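You operate a simulated robot arm through the tools that you are given. There is no shell and no other tool. Be economical: measure what you need, move in short steps, check, and stop when the job is done.

Carry out the task below with a simulated robot arm. There is one attempt and no reset: what you move stays moved.

TASK
Take the water can and put it on the clear yellow-edged cover plate.

It is judged by the outcome, as a careful person would: the job done as asked, and still so three seconds after it is handed in. It fails if anything else is knocked over, pushed out of place, dropped, spilled or broken. A push-on lid holds only when it is set on centred and level and pressed home; a screw cap is set on level and turned clockwise until tight.

THE ROBOT
A 6-joint arm with a two-finger parallel gripper, fixed in place. Base frame: the origin is at the foot of the arm, x ahead of it, y to its left, z up; the work surface is at about z = 0. Readings come in m, degrees, newtons and seconds.
With the tool pointing down near the work surface it reaches from about 0.18 to 0.46 m from the base axis. Its first joint turns from -70.0 to 70.0 degrees. Payload 1.9 kg.
The TCP is the grasp point between the finger pads, 0.023 m short of the fingertips. In the tool frame z runs along the fingers and y along their closing line. The gripper opens to 0.094 m. The fingers are 0.038 m wide and 0.01 m thick; the gripper's body (0.054 by 0.096 m) begins 0.039 m behind the TCP.
Orientation is that of the tool frame in the base frame, as a unit quaternion [x, y, z, w]. With the fingers straight down and closing along the base's y, the tool's x points along the base's -x, its y along +y and its z along -z.

THE INTERFACE
- The arm moves only by the tool jog_arm. Its argument "rows" is a list of rows, each a list of 3 entries, a list of its own where there are three numbers: the gripper command, from -1 (fully open) to 1 (shut), values between in proportion, then the shift along the base's x, y, z in m, then the turn about the base's z in degrees. In form: [[grip, [x, y, z], yaw], ...]. A call has 1 to 10 rows; each row shifts and turns the commanded pose from where the row before left it. Each row takes 0.2 s and may step no farther than 0.05 m and 8.6 degrees from the row before; otherwise, or with a gripper value out of range, the whole call is refused. A pose out of reach is approached as far as the arm can. The call stops where the force on the tool passes 40 N (or 10 N more than at its start, if that is more) or the arm is blocked; 0.2 s more then pass. Each finger travels about 0.108 m/s and halts on what it meets, pressing with about 42 N; the grip force reading is that of the motor and also rises with nothing between the fingers. The clock runs only during rows and for 0.2 s after the last one: add rows that do not move to give the fingers time. It gives the time, the measured TCP pose, the force on the tool (base axes), the opening and the grip force at its end, in the units of the frame above (readings bear some noise).
- Cameras (640 x 400 px; columns grow to the right, rows downward): "scene" is fixed at [0.0627, 0.2954, 0.4465]; the picture's right is [-0.88, -0.48, 0.00], its down [-0.22, 0.41, -0.89] and it looks along [0.43, -0.78, -0.46] (base axes); focal length 327 px, centre (320, 200). "wrist" rides on the gripper at [0.087, 0.016, -0.074] in the tool frame; the picture's right is [-0.18, 0.98, 0.00], its down [-0.58, -0.11, -0.81] and it looks along [-0.79, -0.15, 0.59] (tool axes); focal length 243 px, centre (320, 200). There is no depth. A picture from a camera that has moved, and an enlarged one, comes with that camera's place and axes in the base frame and with its lens. The place of the scene camera against the robot may be out by one fixed shift of up to 0.025 m in any direction.
- grab_frame(camera): a new picture of that camera. No time passes.
- zoom(camera, box): a new picture of the part [left, top, right, bottom] of that camera's present view, enlarged. No time passes.
- finish_job(): hands the job in; it is judged then, once.

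Work in short steps. Places have to be worked out from the pictures, the camera data and where the tool is seen: move nearer, look again, correct. Check each grasp and each placing, and mend what went wrong. You have 90 turns and 46 pictures in all, those below and enlarged ones among them. Open the gripper and draw the arm clear of the work before you hand the job in, unless the task says otherwise; then end with one line.

The tools are called as name(argument=value, ...) on one line, values as JSON. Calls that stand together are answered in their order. jog_arm: Moves the arm, as the interface text tells. Its arguments: {"type":"object","properties":{"rows":{"type":"array"}},"required":["rows"]} The other tools are called the same way: grab_frame (camera) takes a picture; zoom (camera, box) takes an enlarged picture of a part of a camera's view; finish_job () hands the job in.

At the start:

```text
t: 0.0
tool_pos: [0.2067, -0.1926, 0.2939]
tcp_rot: [0.001, 1.0, 0.0, 0.0]
wrist_force: [0.4, -0.1, -0.1]
opening: 0.0939
gripper_force: 0.1
```

scene: 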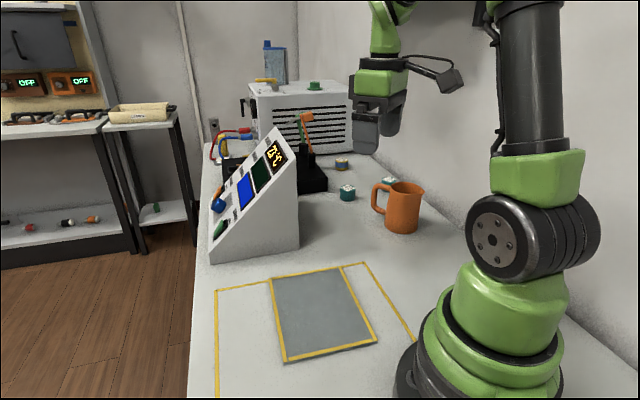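
wrist: 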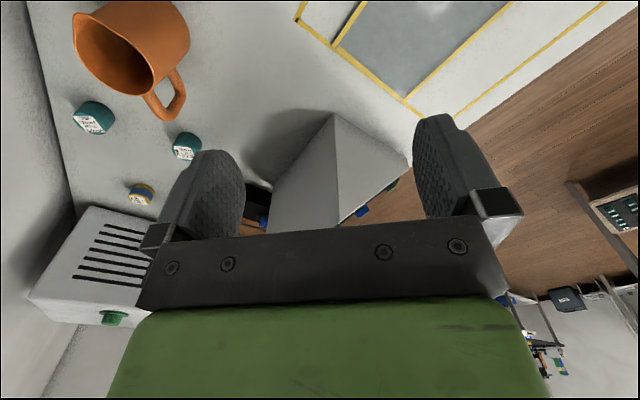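

The orange mug and a blue container at the back are both candidates for the water can, so I zoom in on each, and on the plate.

zoom(camera="scene", box=[200, 30, 440, 240])

zoom(camera="scene", box=[200, 240, 440, 400])

zoom(camera="wrist", box=[40, 0, 240, 240])

```text
1.90 times, centred on (320, 135) of scene
camera zoom: at [0.0627, 0.2954, 0.4465], right [-0.88, -0.48, 0.0], down [-0.22, 0.41, -0.89], along [0.43, -0.78, -0.46], focal length 623 px, centre (320, 324)
```

zoom: 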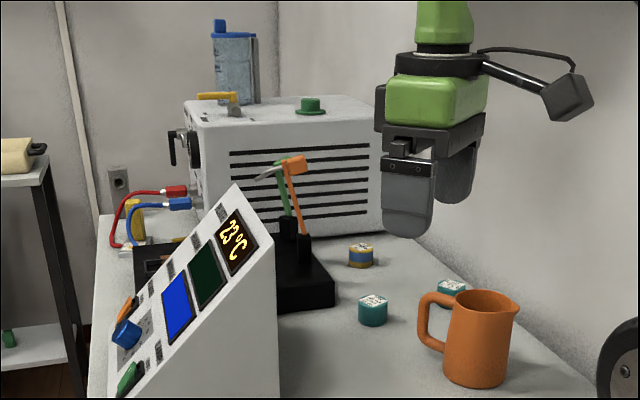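

```text
2.50 times, centred on (320, 320) of scene
camera zoom: at [0.0627, 0.2954, 0.4465], right [-0.88, -0.48, 0.0], down [-0.22, 0.41, -0.89], along [0.43, -0.78, -0.46], focal length 818 px, centre (320, -100)
```

zoom: 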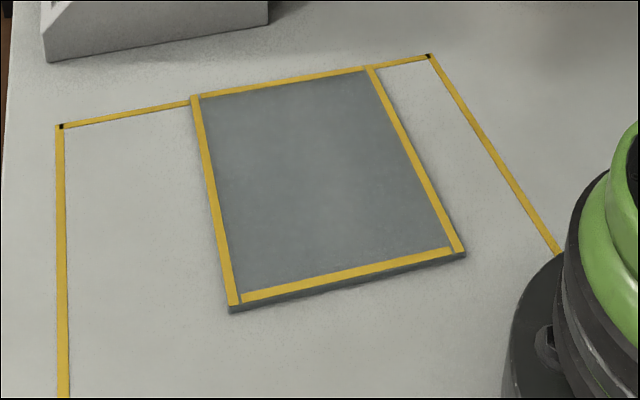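

```text
1.67 times, centred on (140, 120) of wrist
camera zoom: at [0.1206, -0.1745, 0.3689], right [0.19, 0.98, 0.0], down [0.58, -0.11, 0.81], along [0.79, -0.15, -0.59], focal length 404 px, centre (620, 333)
```

zoom: 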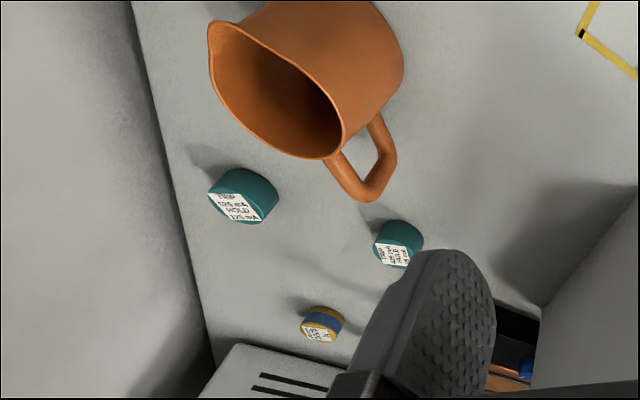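

The orange pitcher, at roughly (0.21, -0.42), must be the water can, since the blue container sits far out of reach. I stay high and move towards the pitcher for a better wrist view.

jog_arm(rows=[[-1, [-0.01, -0.04, 0], 0], [-1, [-0.01, -0.04, 0], 0], [-1, [0, -0.04, 0], 0], [-1, [0, -0.03, 0], 0], [-1, [0, 0, 0], 0]])

grab_frame(camera="wrist")

grab_frame(camera="scene")

```text
t: 1.2
tool_pos: [0.1873, -0.3412, 0.2932]
tcp_rot: [0.0, 1.0, 0.0, 0.001]
wrist_force: [0.3, -0.9, 0.6]
opening: 0.0938
gripper_force: 0.0
```

```text
40 pictures are left
camera wrist: at [0.1003, -0.3241, 0.3701], right [0.19, 0.98, 0.0], down [0.58, -0.11, 0.81], along [0.79, -0.15, -0.59], focal length 243 px, centre (320, 200)
```

wrist: 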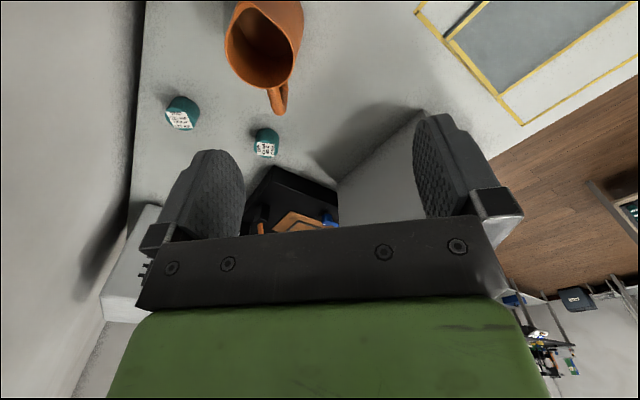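

```text
39 pictures are left
```

scene: 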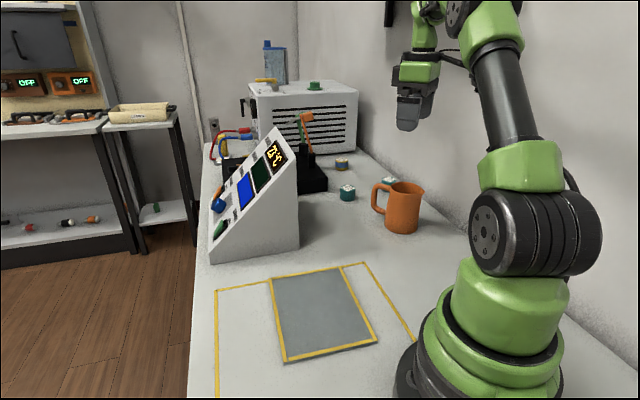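

Triangulating the two wrist views puts the rim centre near (0.188, -0.397, 0.109), with the handle towards +x, so closing along y is right. I move over it and check.

jog_arm(rows=[[-1, [0, -0.03, -0.03], 0], [-1, [0, -0.026, -0.04], 0], [-1, [0, 0, -0.04], 0], [-1, [0, 0, -0.01], 0], [-1, [0, 0, 0], 0]])

grab_frame(camera="wrist")

zoom(camera="scene", box=[330, 100, 470, 240])

```text
t: 2.4
tool_pos: [0.1874, -0.3971, 0.1735]
tcp_rot: [0.001, 1.0, 0.0, -0.001]
wrist_force: [0.1, 0.6, -0.2]
opening: 0.094
gripper_force: 0.1
```

```text
38 pictures are left
camera wrist: at [0.101, -0.3801, 0.2497], right [0.19, 0.98, 0.0], down [0.58, -0.11, 0.81], along [0.79, -0.15, -0.59], focal length 243 px, centre (320, 200)
```

wrist: 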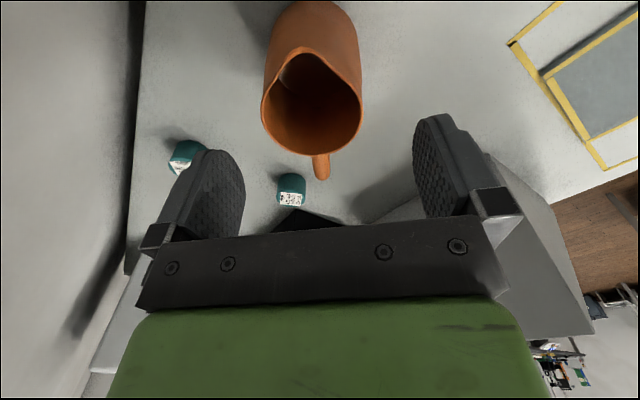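

```text
2.86 times, centred on (400, 170) of scene
camera zoom: at [0.0627, 0.2953, 0.4465], right [-0.88, -0.48, 0.0], down [-0.22, 0.41, -0.89], along [0.43, -0.78, -0.46], focal length 934 px, centre (91, 286)
```

zoom: 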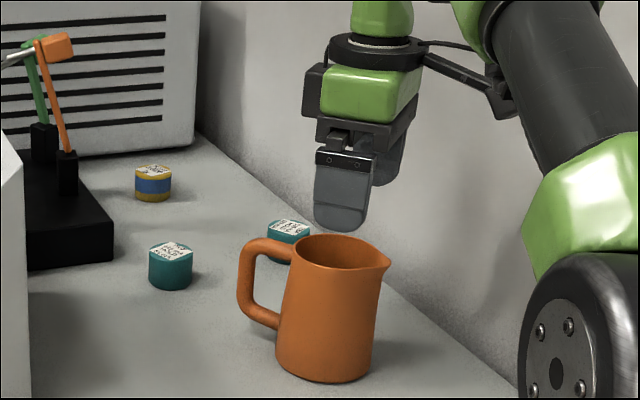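

The rim centre is confirmed near (0.188, -0.402), about 65 mm across. I descend straight down around it with the fingers either side.

jog_arm(rows=[[-1, [0.001, -0.004, -0.02], 0], [-1, [0, 0, -0.03], 0], [-1, [0, 0, -0.02], 0], [-1, [0, 0, -0.02], 0], [-1, [0, 0, 0], 0]])

grab_frame(camera="wrist")

zoom(camera="scene", box=[330, 100, 470, 240])

```text
t: 3.6
tool_pos: [0.1873, -0.4016, 0.0847]
tcp_rot: [0.001, 1.0, 0.001, 0.0]
wrist_force: [-0.1, 0.0, 0.5]
opening: 0.0939
gripper_force: 0.0
```

```text
36 pictures are left
camera wrist: at [0.1014, -0.3843, 0.1595], right [0.19, 0.98, 0.0], down [0.58, -0.11, 0.81], along [0.79, -0.15, -0.59], focal length 243 px, centre (320, 200)
```

wrist: 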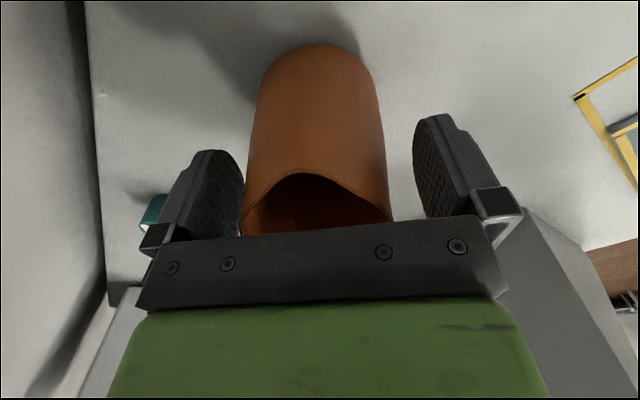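

```text
2.86 times, centred on (400, 170) of scene
camera zoom: at [0.0627, 0.2954, 0.4465], right [-0.88, -0.48, 0.0], down [-0.22, 0.41, -0.89], along [0.43, -0.78, -0.46], focal length 934 px, centre (91, 286)
```

zoom: 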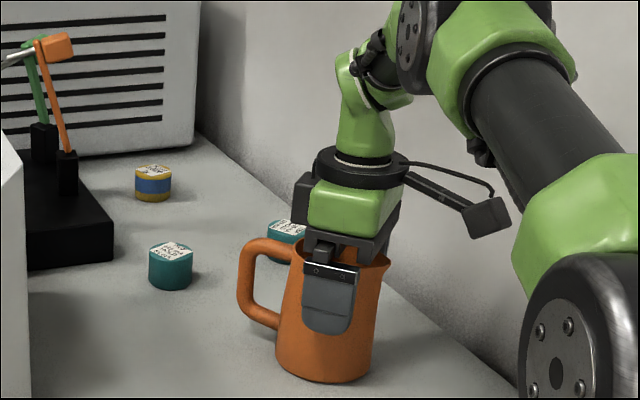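

The fingers straddle the can cleanly, but the can sits about 4 mm to the -y side of centre. I shift over and close.

jog_arm(rows=[[-1, [0, -0.004, -0.003], 0], [-0.3, [0, 0, 0], 0], [0.3, [0, 0, 0], 0], [1, [0, 0, 0], 0], [1, [0, 0, 0], 0], [1, [0, 0, 0], 0]])

grab_frame(camera="wrist")

```text
t: 5.0
tool_pos: [0.1892, -0.4066, 0.0821]
tcp_rot: [0.001, 1.0, 0.0, -0.001]
wrist_force: [-0.3, -0.2, 1.0]
opening: 0.074
gripper_force: 41.8
```

```text
34 pictures are left
camera wrist: at [0.1012, -0.3879, 0.1567], right [0.19, 0.98, 0.0], down [0.58, -0.11, 0.81], along [0.79, -0.15, -0.59], focal length 243 px, centre (320, 200)
```

wrist: 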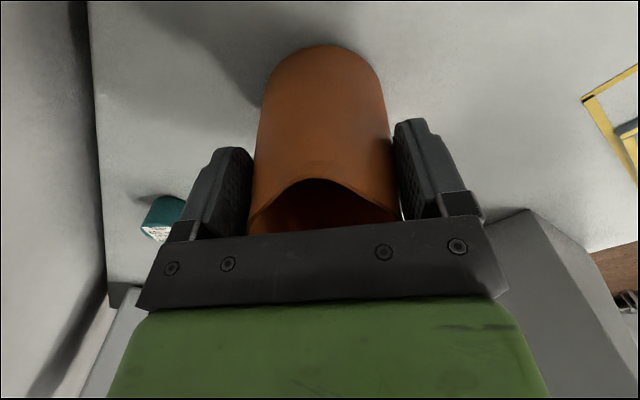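

The grip is firm at 74 mm. I lift slowly.

jog_arm(rows=[[1, [0, 0, 0.005], 0], [1, [0, 0, 0.01], 0], [1, [0, 0, 0.015], 0], [1, [0, 0, 0.015], 0], [1, [0, 0, 0.015], 0], [1, [0, 0, 0], 0]])

grab_frame(camera="scene")

```text
t: 6.4
tool_pos: [0.1868, -0.4059, 0.141]
tcp_rot: [0.001, 1.0, 0.0, 0.0]
wrist_force: [0.0, 0.1, -2.5]
opening: 0.0741
gripper_force: 42.0
```

```text
33 pictures are left
```

scene: 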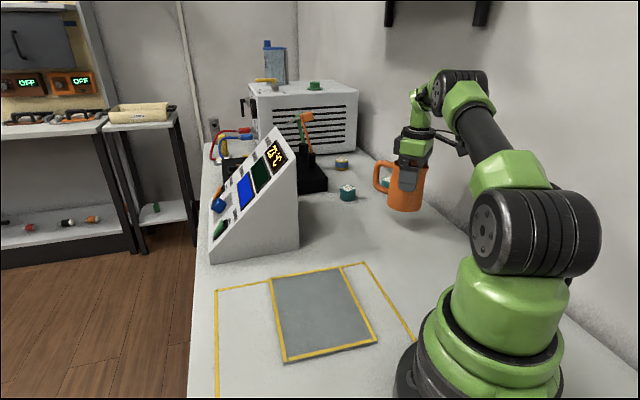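

The can is lifted and held, at about 2.5 N. I carry it gently towards the plate, whose centre I estimate at (0.25, -0.063), and stop short to look.

jog_arm(rows=[[1, [0.002, -0.0, 0.01], 0], [1, [0.003, 0.02, 0.005], 0], [1, [0.006, 0.035, 0], 0], [1, [0.006, 0.04, 0], 0], [1, [0.007, 0.04, 0], 0], [1, [0.007, 0.04, 0], 0], [1, [0.006, 0.035, 0], 0], [1, [0.003, 0.02, 0], 0], [1, [0, 0, 0], 0]])

grab_frame(camera="wrist")

grab_frame(camera="scene")

```text
t: 8.4
tool_pos: [0.2288, -0.1744, 0.1541]
tcp_rot: [0.001, 1.0, -0.001, 0.0]
wrist_force: [-0.1, 0.1, -3.1]
opening: 0.0738
gripper_force: 42.0
```

```text
32 pictures are left
camera wrist: at [0.1411, -0.1564, 0.2306], right [0.19, 0.98, 0.0], down [0.58, -0.11, 0.81], along [0.79, -0.15, -0.59], focal length 243 px, centre (320, 200)
```

wrist: 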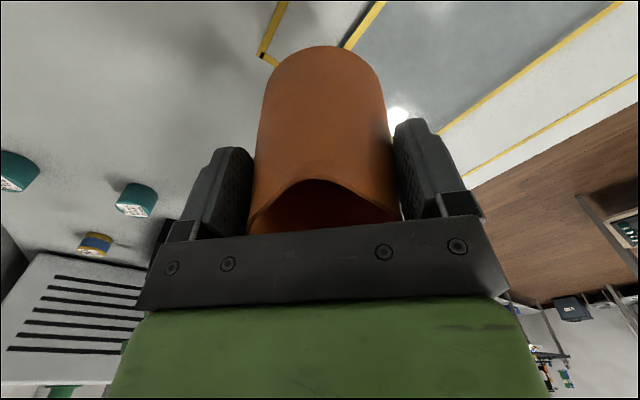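

```text
31 pictures are left
```

scene: 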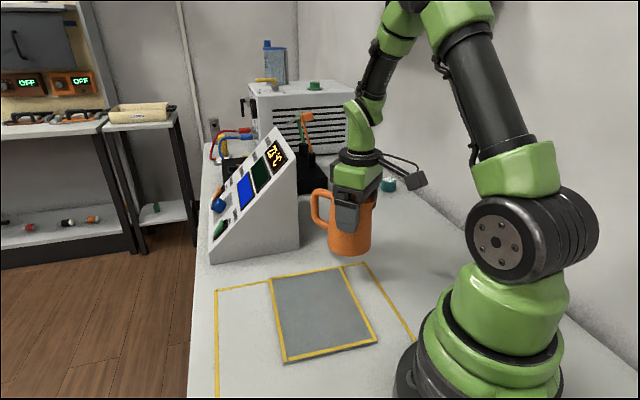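

The plate view is consistent with a centre near (0.25, -0.066). I finish the carry to that point.

jog_arm(rows=[[1, [0.004, 0.02, 0], 0], [1, [0.007, 0.035, 0], 0], [1, [0.006, 0.035, 0], 0], [1, [0.003, 0.018, 0], 0], [1, [0, 0, -0.015], 0], [1, [0, 0, -0.015], 0], [1, [0, 0, 0], 0]])

grab_frame(camera="wrist")

grab_frame(camera="scene")

```text
t: 10.0
tool_pos: [0.2492, -0.0673, 0.1253]
tcp_rot: [0.001, 1.0, 0.0, 0.001]
wrist_force: [-1.0, 0.4, -2.7]
opening: 0.0738
gripper_force: 42.1
```

```text
30 pictures are left
camera wrist: at [0.1613, -0.0507, 0.2011], right [0.19, 0.98, 0.0], down [0.58, -0.11, 0.81], along [0.79, -0.15, -0.59], focal length 243 px, centre (320, 200)
```

wrist: 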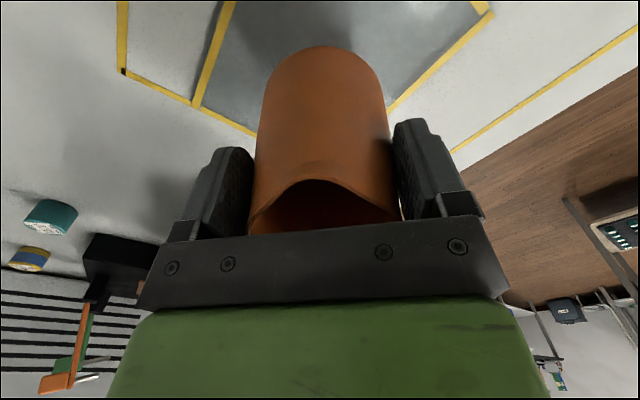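

```text
29 pictures are left
```

scene: 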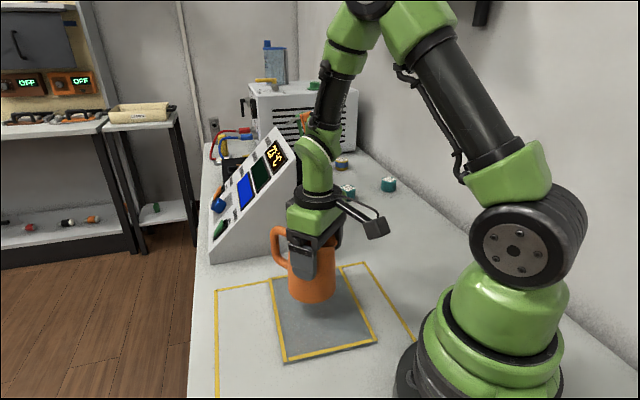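

The can is centred over the plate, since corners at (0.26, -0.181) and (0.237, 0.048) give a centre of (0.248, -0.066). I lower it slowly.

jog_arm(rows=[[1, [0, 0, -0.012], 0], [1, [0, 0, -0.01], 0], [1, [0, 0, -0.006], 0], [1, [0, 0, -0.003], 0], [1, [0, 0, 0], 0]])

zoom(camera="scene", box=[220, 220, 420, 370])

```text
t: 11.2
tool_pos: [0.249, -0.0682, 0.0945]
tcp_rot: [0.0, 1.0, 0.0, 0.0]
wrist_force: [-0.1, 0.3, -2.0]
opening: 0.0737
gripper_force: 41.7
```

```text
2.67 times, centred on (320, 295) of scene
camera zoom: at [0.0627, 0.2953, 0.4465], right [-0.88, -0.48, 0.0], down [-0.22, 0.41, -0.89], along [0.43, -0.78, -0.46], focal length 872 px, centre (320, -53)
```

zoom: 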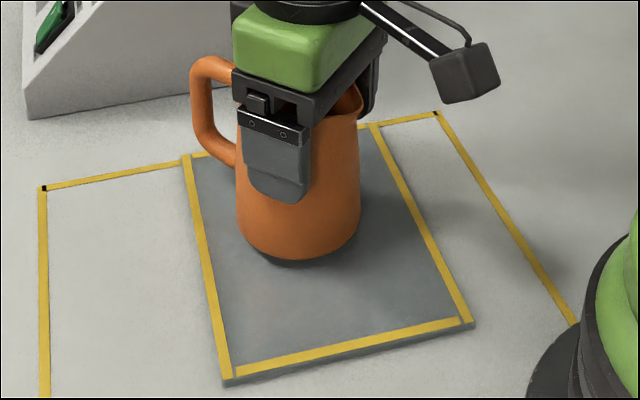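

The base is a few mm above the plate. I lower in 1 mm steps, watching the vertical force.

jog_arm(rows=[[1, [0, 0, -0.001], 0], [1, [0, 0, -0.001], 0], [1, [0, 0, -0.001], 0], [1, [0, 0, 0], 0]])

```text
t: 12.2
tool_pos: [0.2486, -0.0675, 0.0906]
tcp_rot: [0.001, 1.0, -0.001, 0.0]
wrist_force: [0.2, 0.7, -3.1]
opening: 0.0736
gripper_force: 42.0
```

There is no contact yet, so I go on.

jog_arm(rows=[[1, [0, 0, -0.001], 0], [1, [0, 0, -0.001], 0], [1, [0, 0, 0], 0]])

```text
t: 13.0
tool_pos: [0.2493, -0.0686, 0.0891]
tcp_rot: [0.001, 1.0, 0.0, 0.0]
wrist_force: [0.7, -0.2, -3.6]
opening: 0.0734
gripper_force: 42.0
```

The can is still hanging freely. I lower it another 2 mm.

jog_arm(rows=[[1, [0, 0, -0.001], 0], [1, [0, 0, -0.001], 0], [1, [0, 0, 0], 0]])

zoom(camera="scene", box=[250, 230, 370, 350])

```text
t: 13.8
tool_pos: [0.2497, -0.0679, 0.0866]
tcp_rot: [0.001, 1.0, 0.0, 0.0]
wrist_force: [-5.1, 4.0, 18.2]
opening: 0.0735
gripper_force: 42.3
```

```text
3.33 times, centred on (310, 290) of scene
camera zoom: at [0.0627, 0.2954, 0.4465], right [-0.88, -0.48, 0.0], down [-0.22, 0.41, -0.89], along [0.43, -0.78, -0.46], focal length 1090 px, centre (353, -100)
```

zoom: 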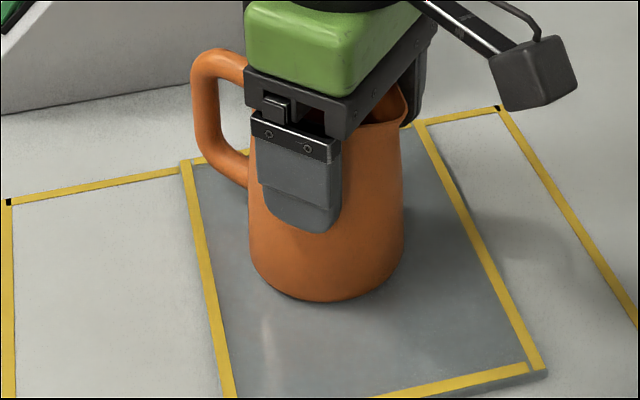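

Contact is made at 18 N. I ease up slightly to relieve the press, then open gently.

jog_arm(rows=[[1, [0, 0, 0.0007], 0], [0.2, [0, 0, 0], 0], [-0.7, [0, 0, 0], 0], [-1, [0, 0, 0], 0], [-1, [0, 0, 0], 0]])

grab_frame(camera="wrist")

```text
t: 15.0
tool_pos: [0.2491, -0.068, 0.0862]
tcp_rot: [0.001, 1.0, -0.001, 0.0]
wrist_force: [0.3, -0.9, 0.0]
opening: 0.0939
gripper_force: 0.0
```

```text
26 pictures are left
camera wrist: at [0.1619, -0.0507, 0.1632], right [0.19, 0.98, 0.0], down [0.58, -0.11, 0.81], along [0.79, -0.15, -0.59], focal length 243 px, centre (320, 200)
```

wrist: 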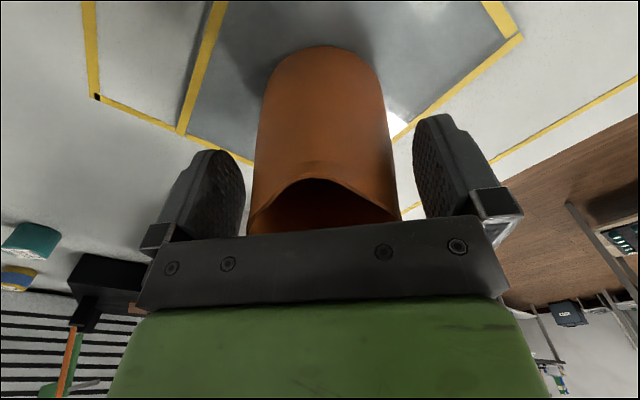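

The can is released, stands upright and has both fingers clear of it. I raise the arm straight up and away.

jog_arm(rows=[[-1, [0, 0, 0.02], 0], [-1, [0, 0, 0.03], 0], [-1, [0, 0, 0.04], 0], [-1, [0, 0, 0.04], 0], [-1, [0, 0, 0.04], 0], [-1, [0, -0.04, 0.02], 0], [-1, [0, -0.04, 0], 0], [-1, [0, -0.04, 0], 0], [-1, [0, 0, 0], 0]])

grab_frame(camera="scene")

```text
t: 17.0
tool_pos: [0.246, -0.1867, 0.2783]
tcp_rot: [0.0, 1.0, -0.001, 0.0]
wrist_force: [0.0, -0.3, 0.4]
opening: 0.0942
gripper_force: 0.0
```

```text
25 pictures are left
```

scene: 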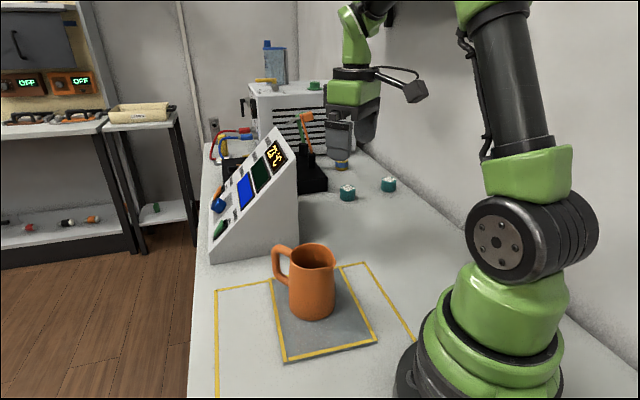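

The can stands upright on the plate, nothing else has moved, and the arm is clear with the gripper open. I hand the job in.

finish_job()

```text
The job is handed in.
```

The water can (I took this to be the orange pitcher) is standing upright near the centre of the yellow-edged plate, nothing else was moved, and the job is handed in.
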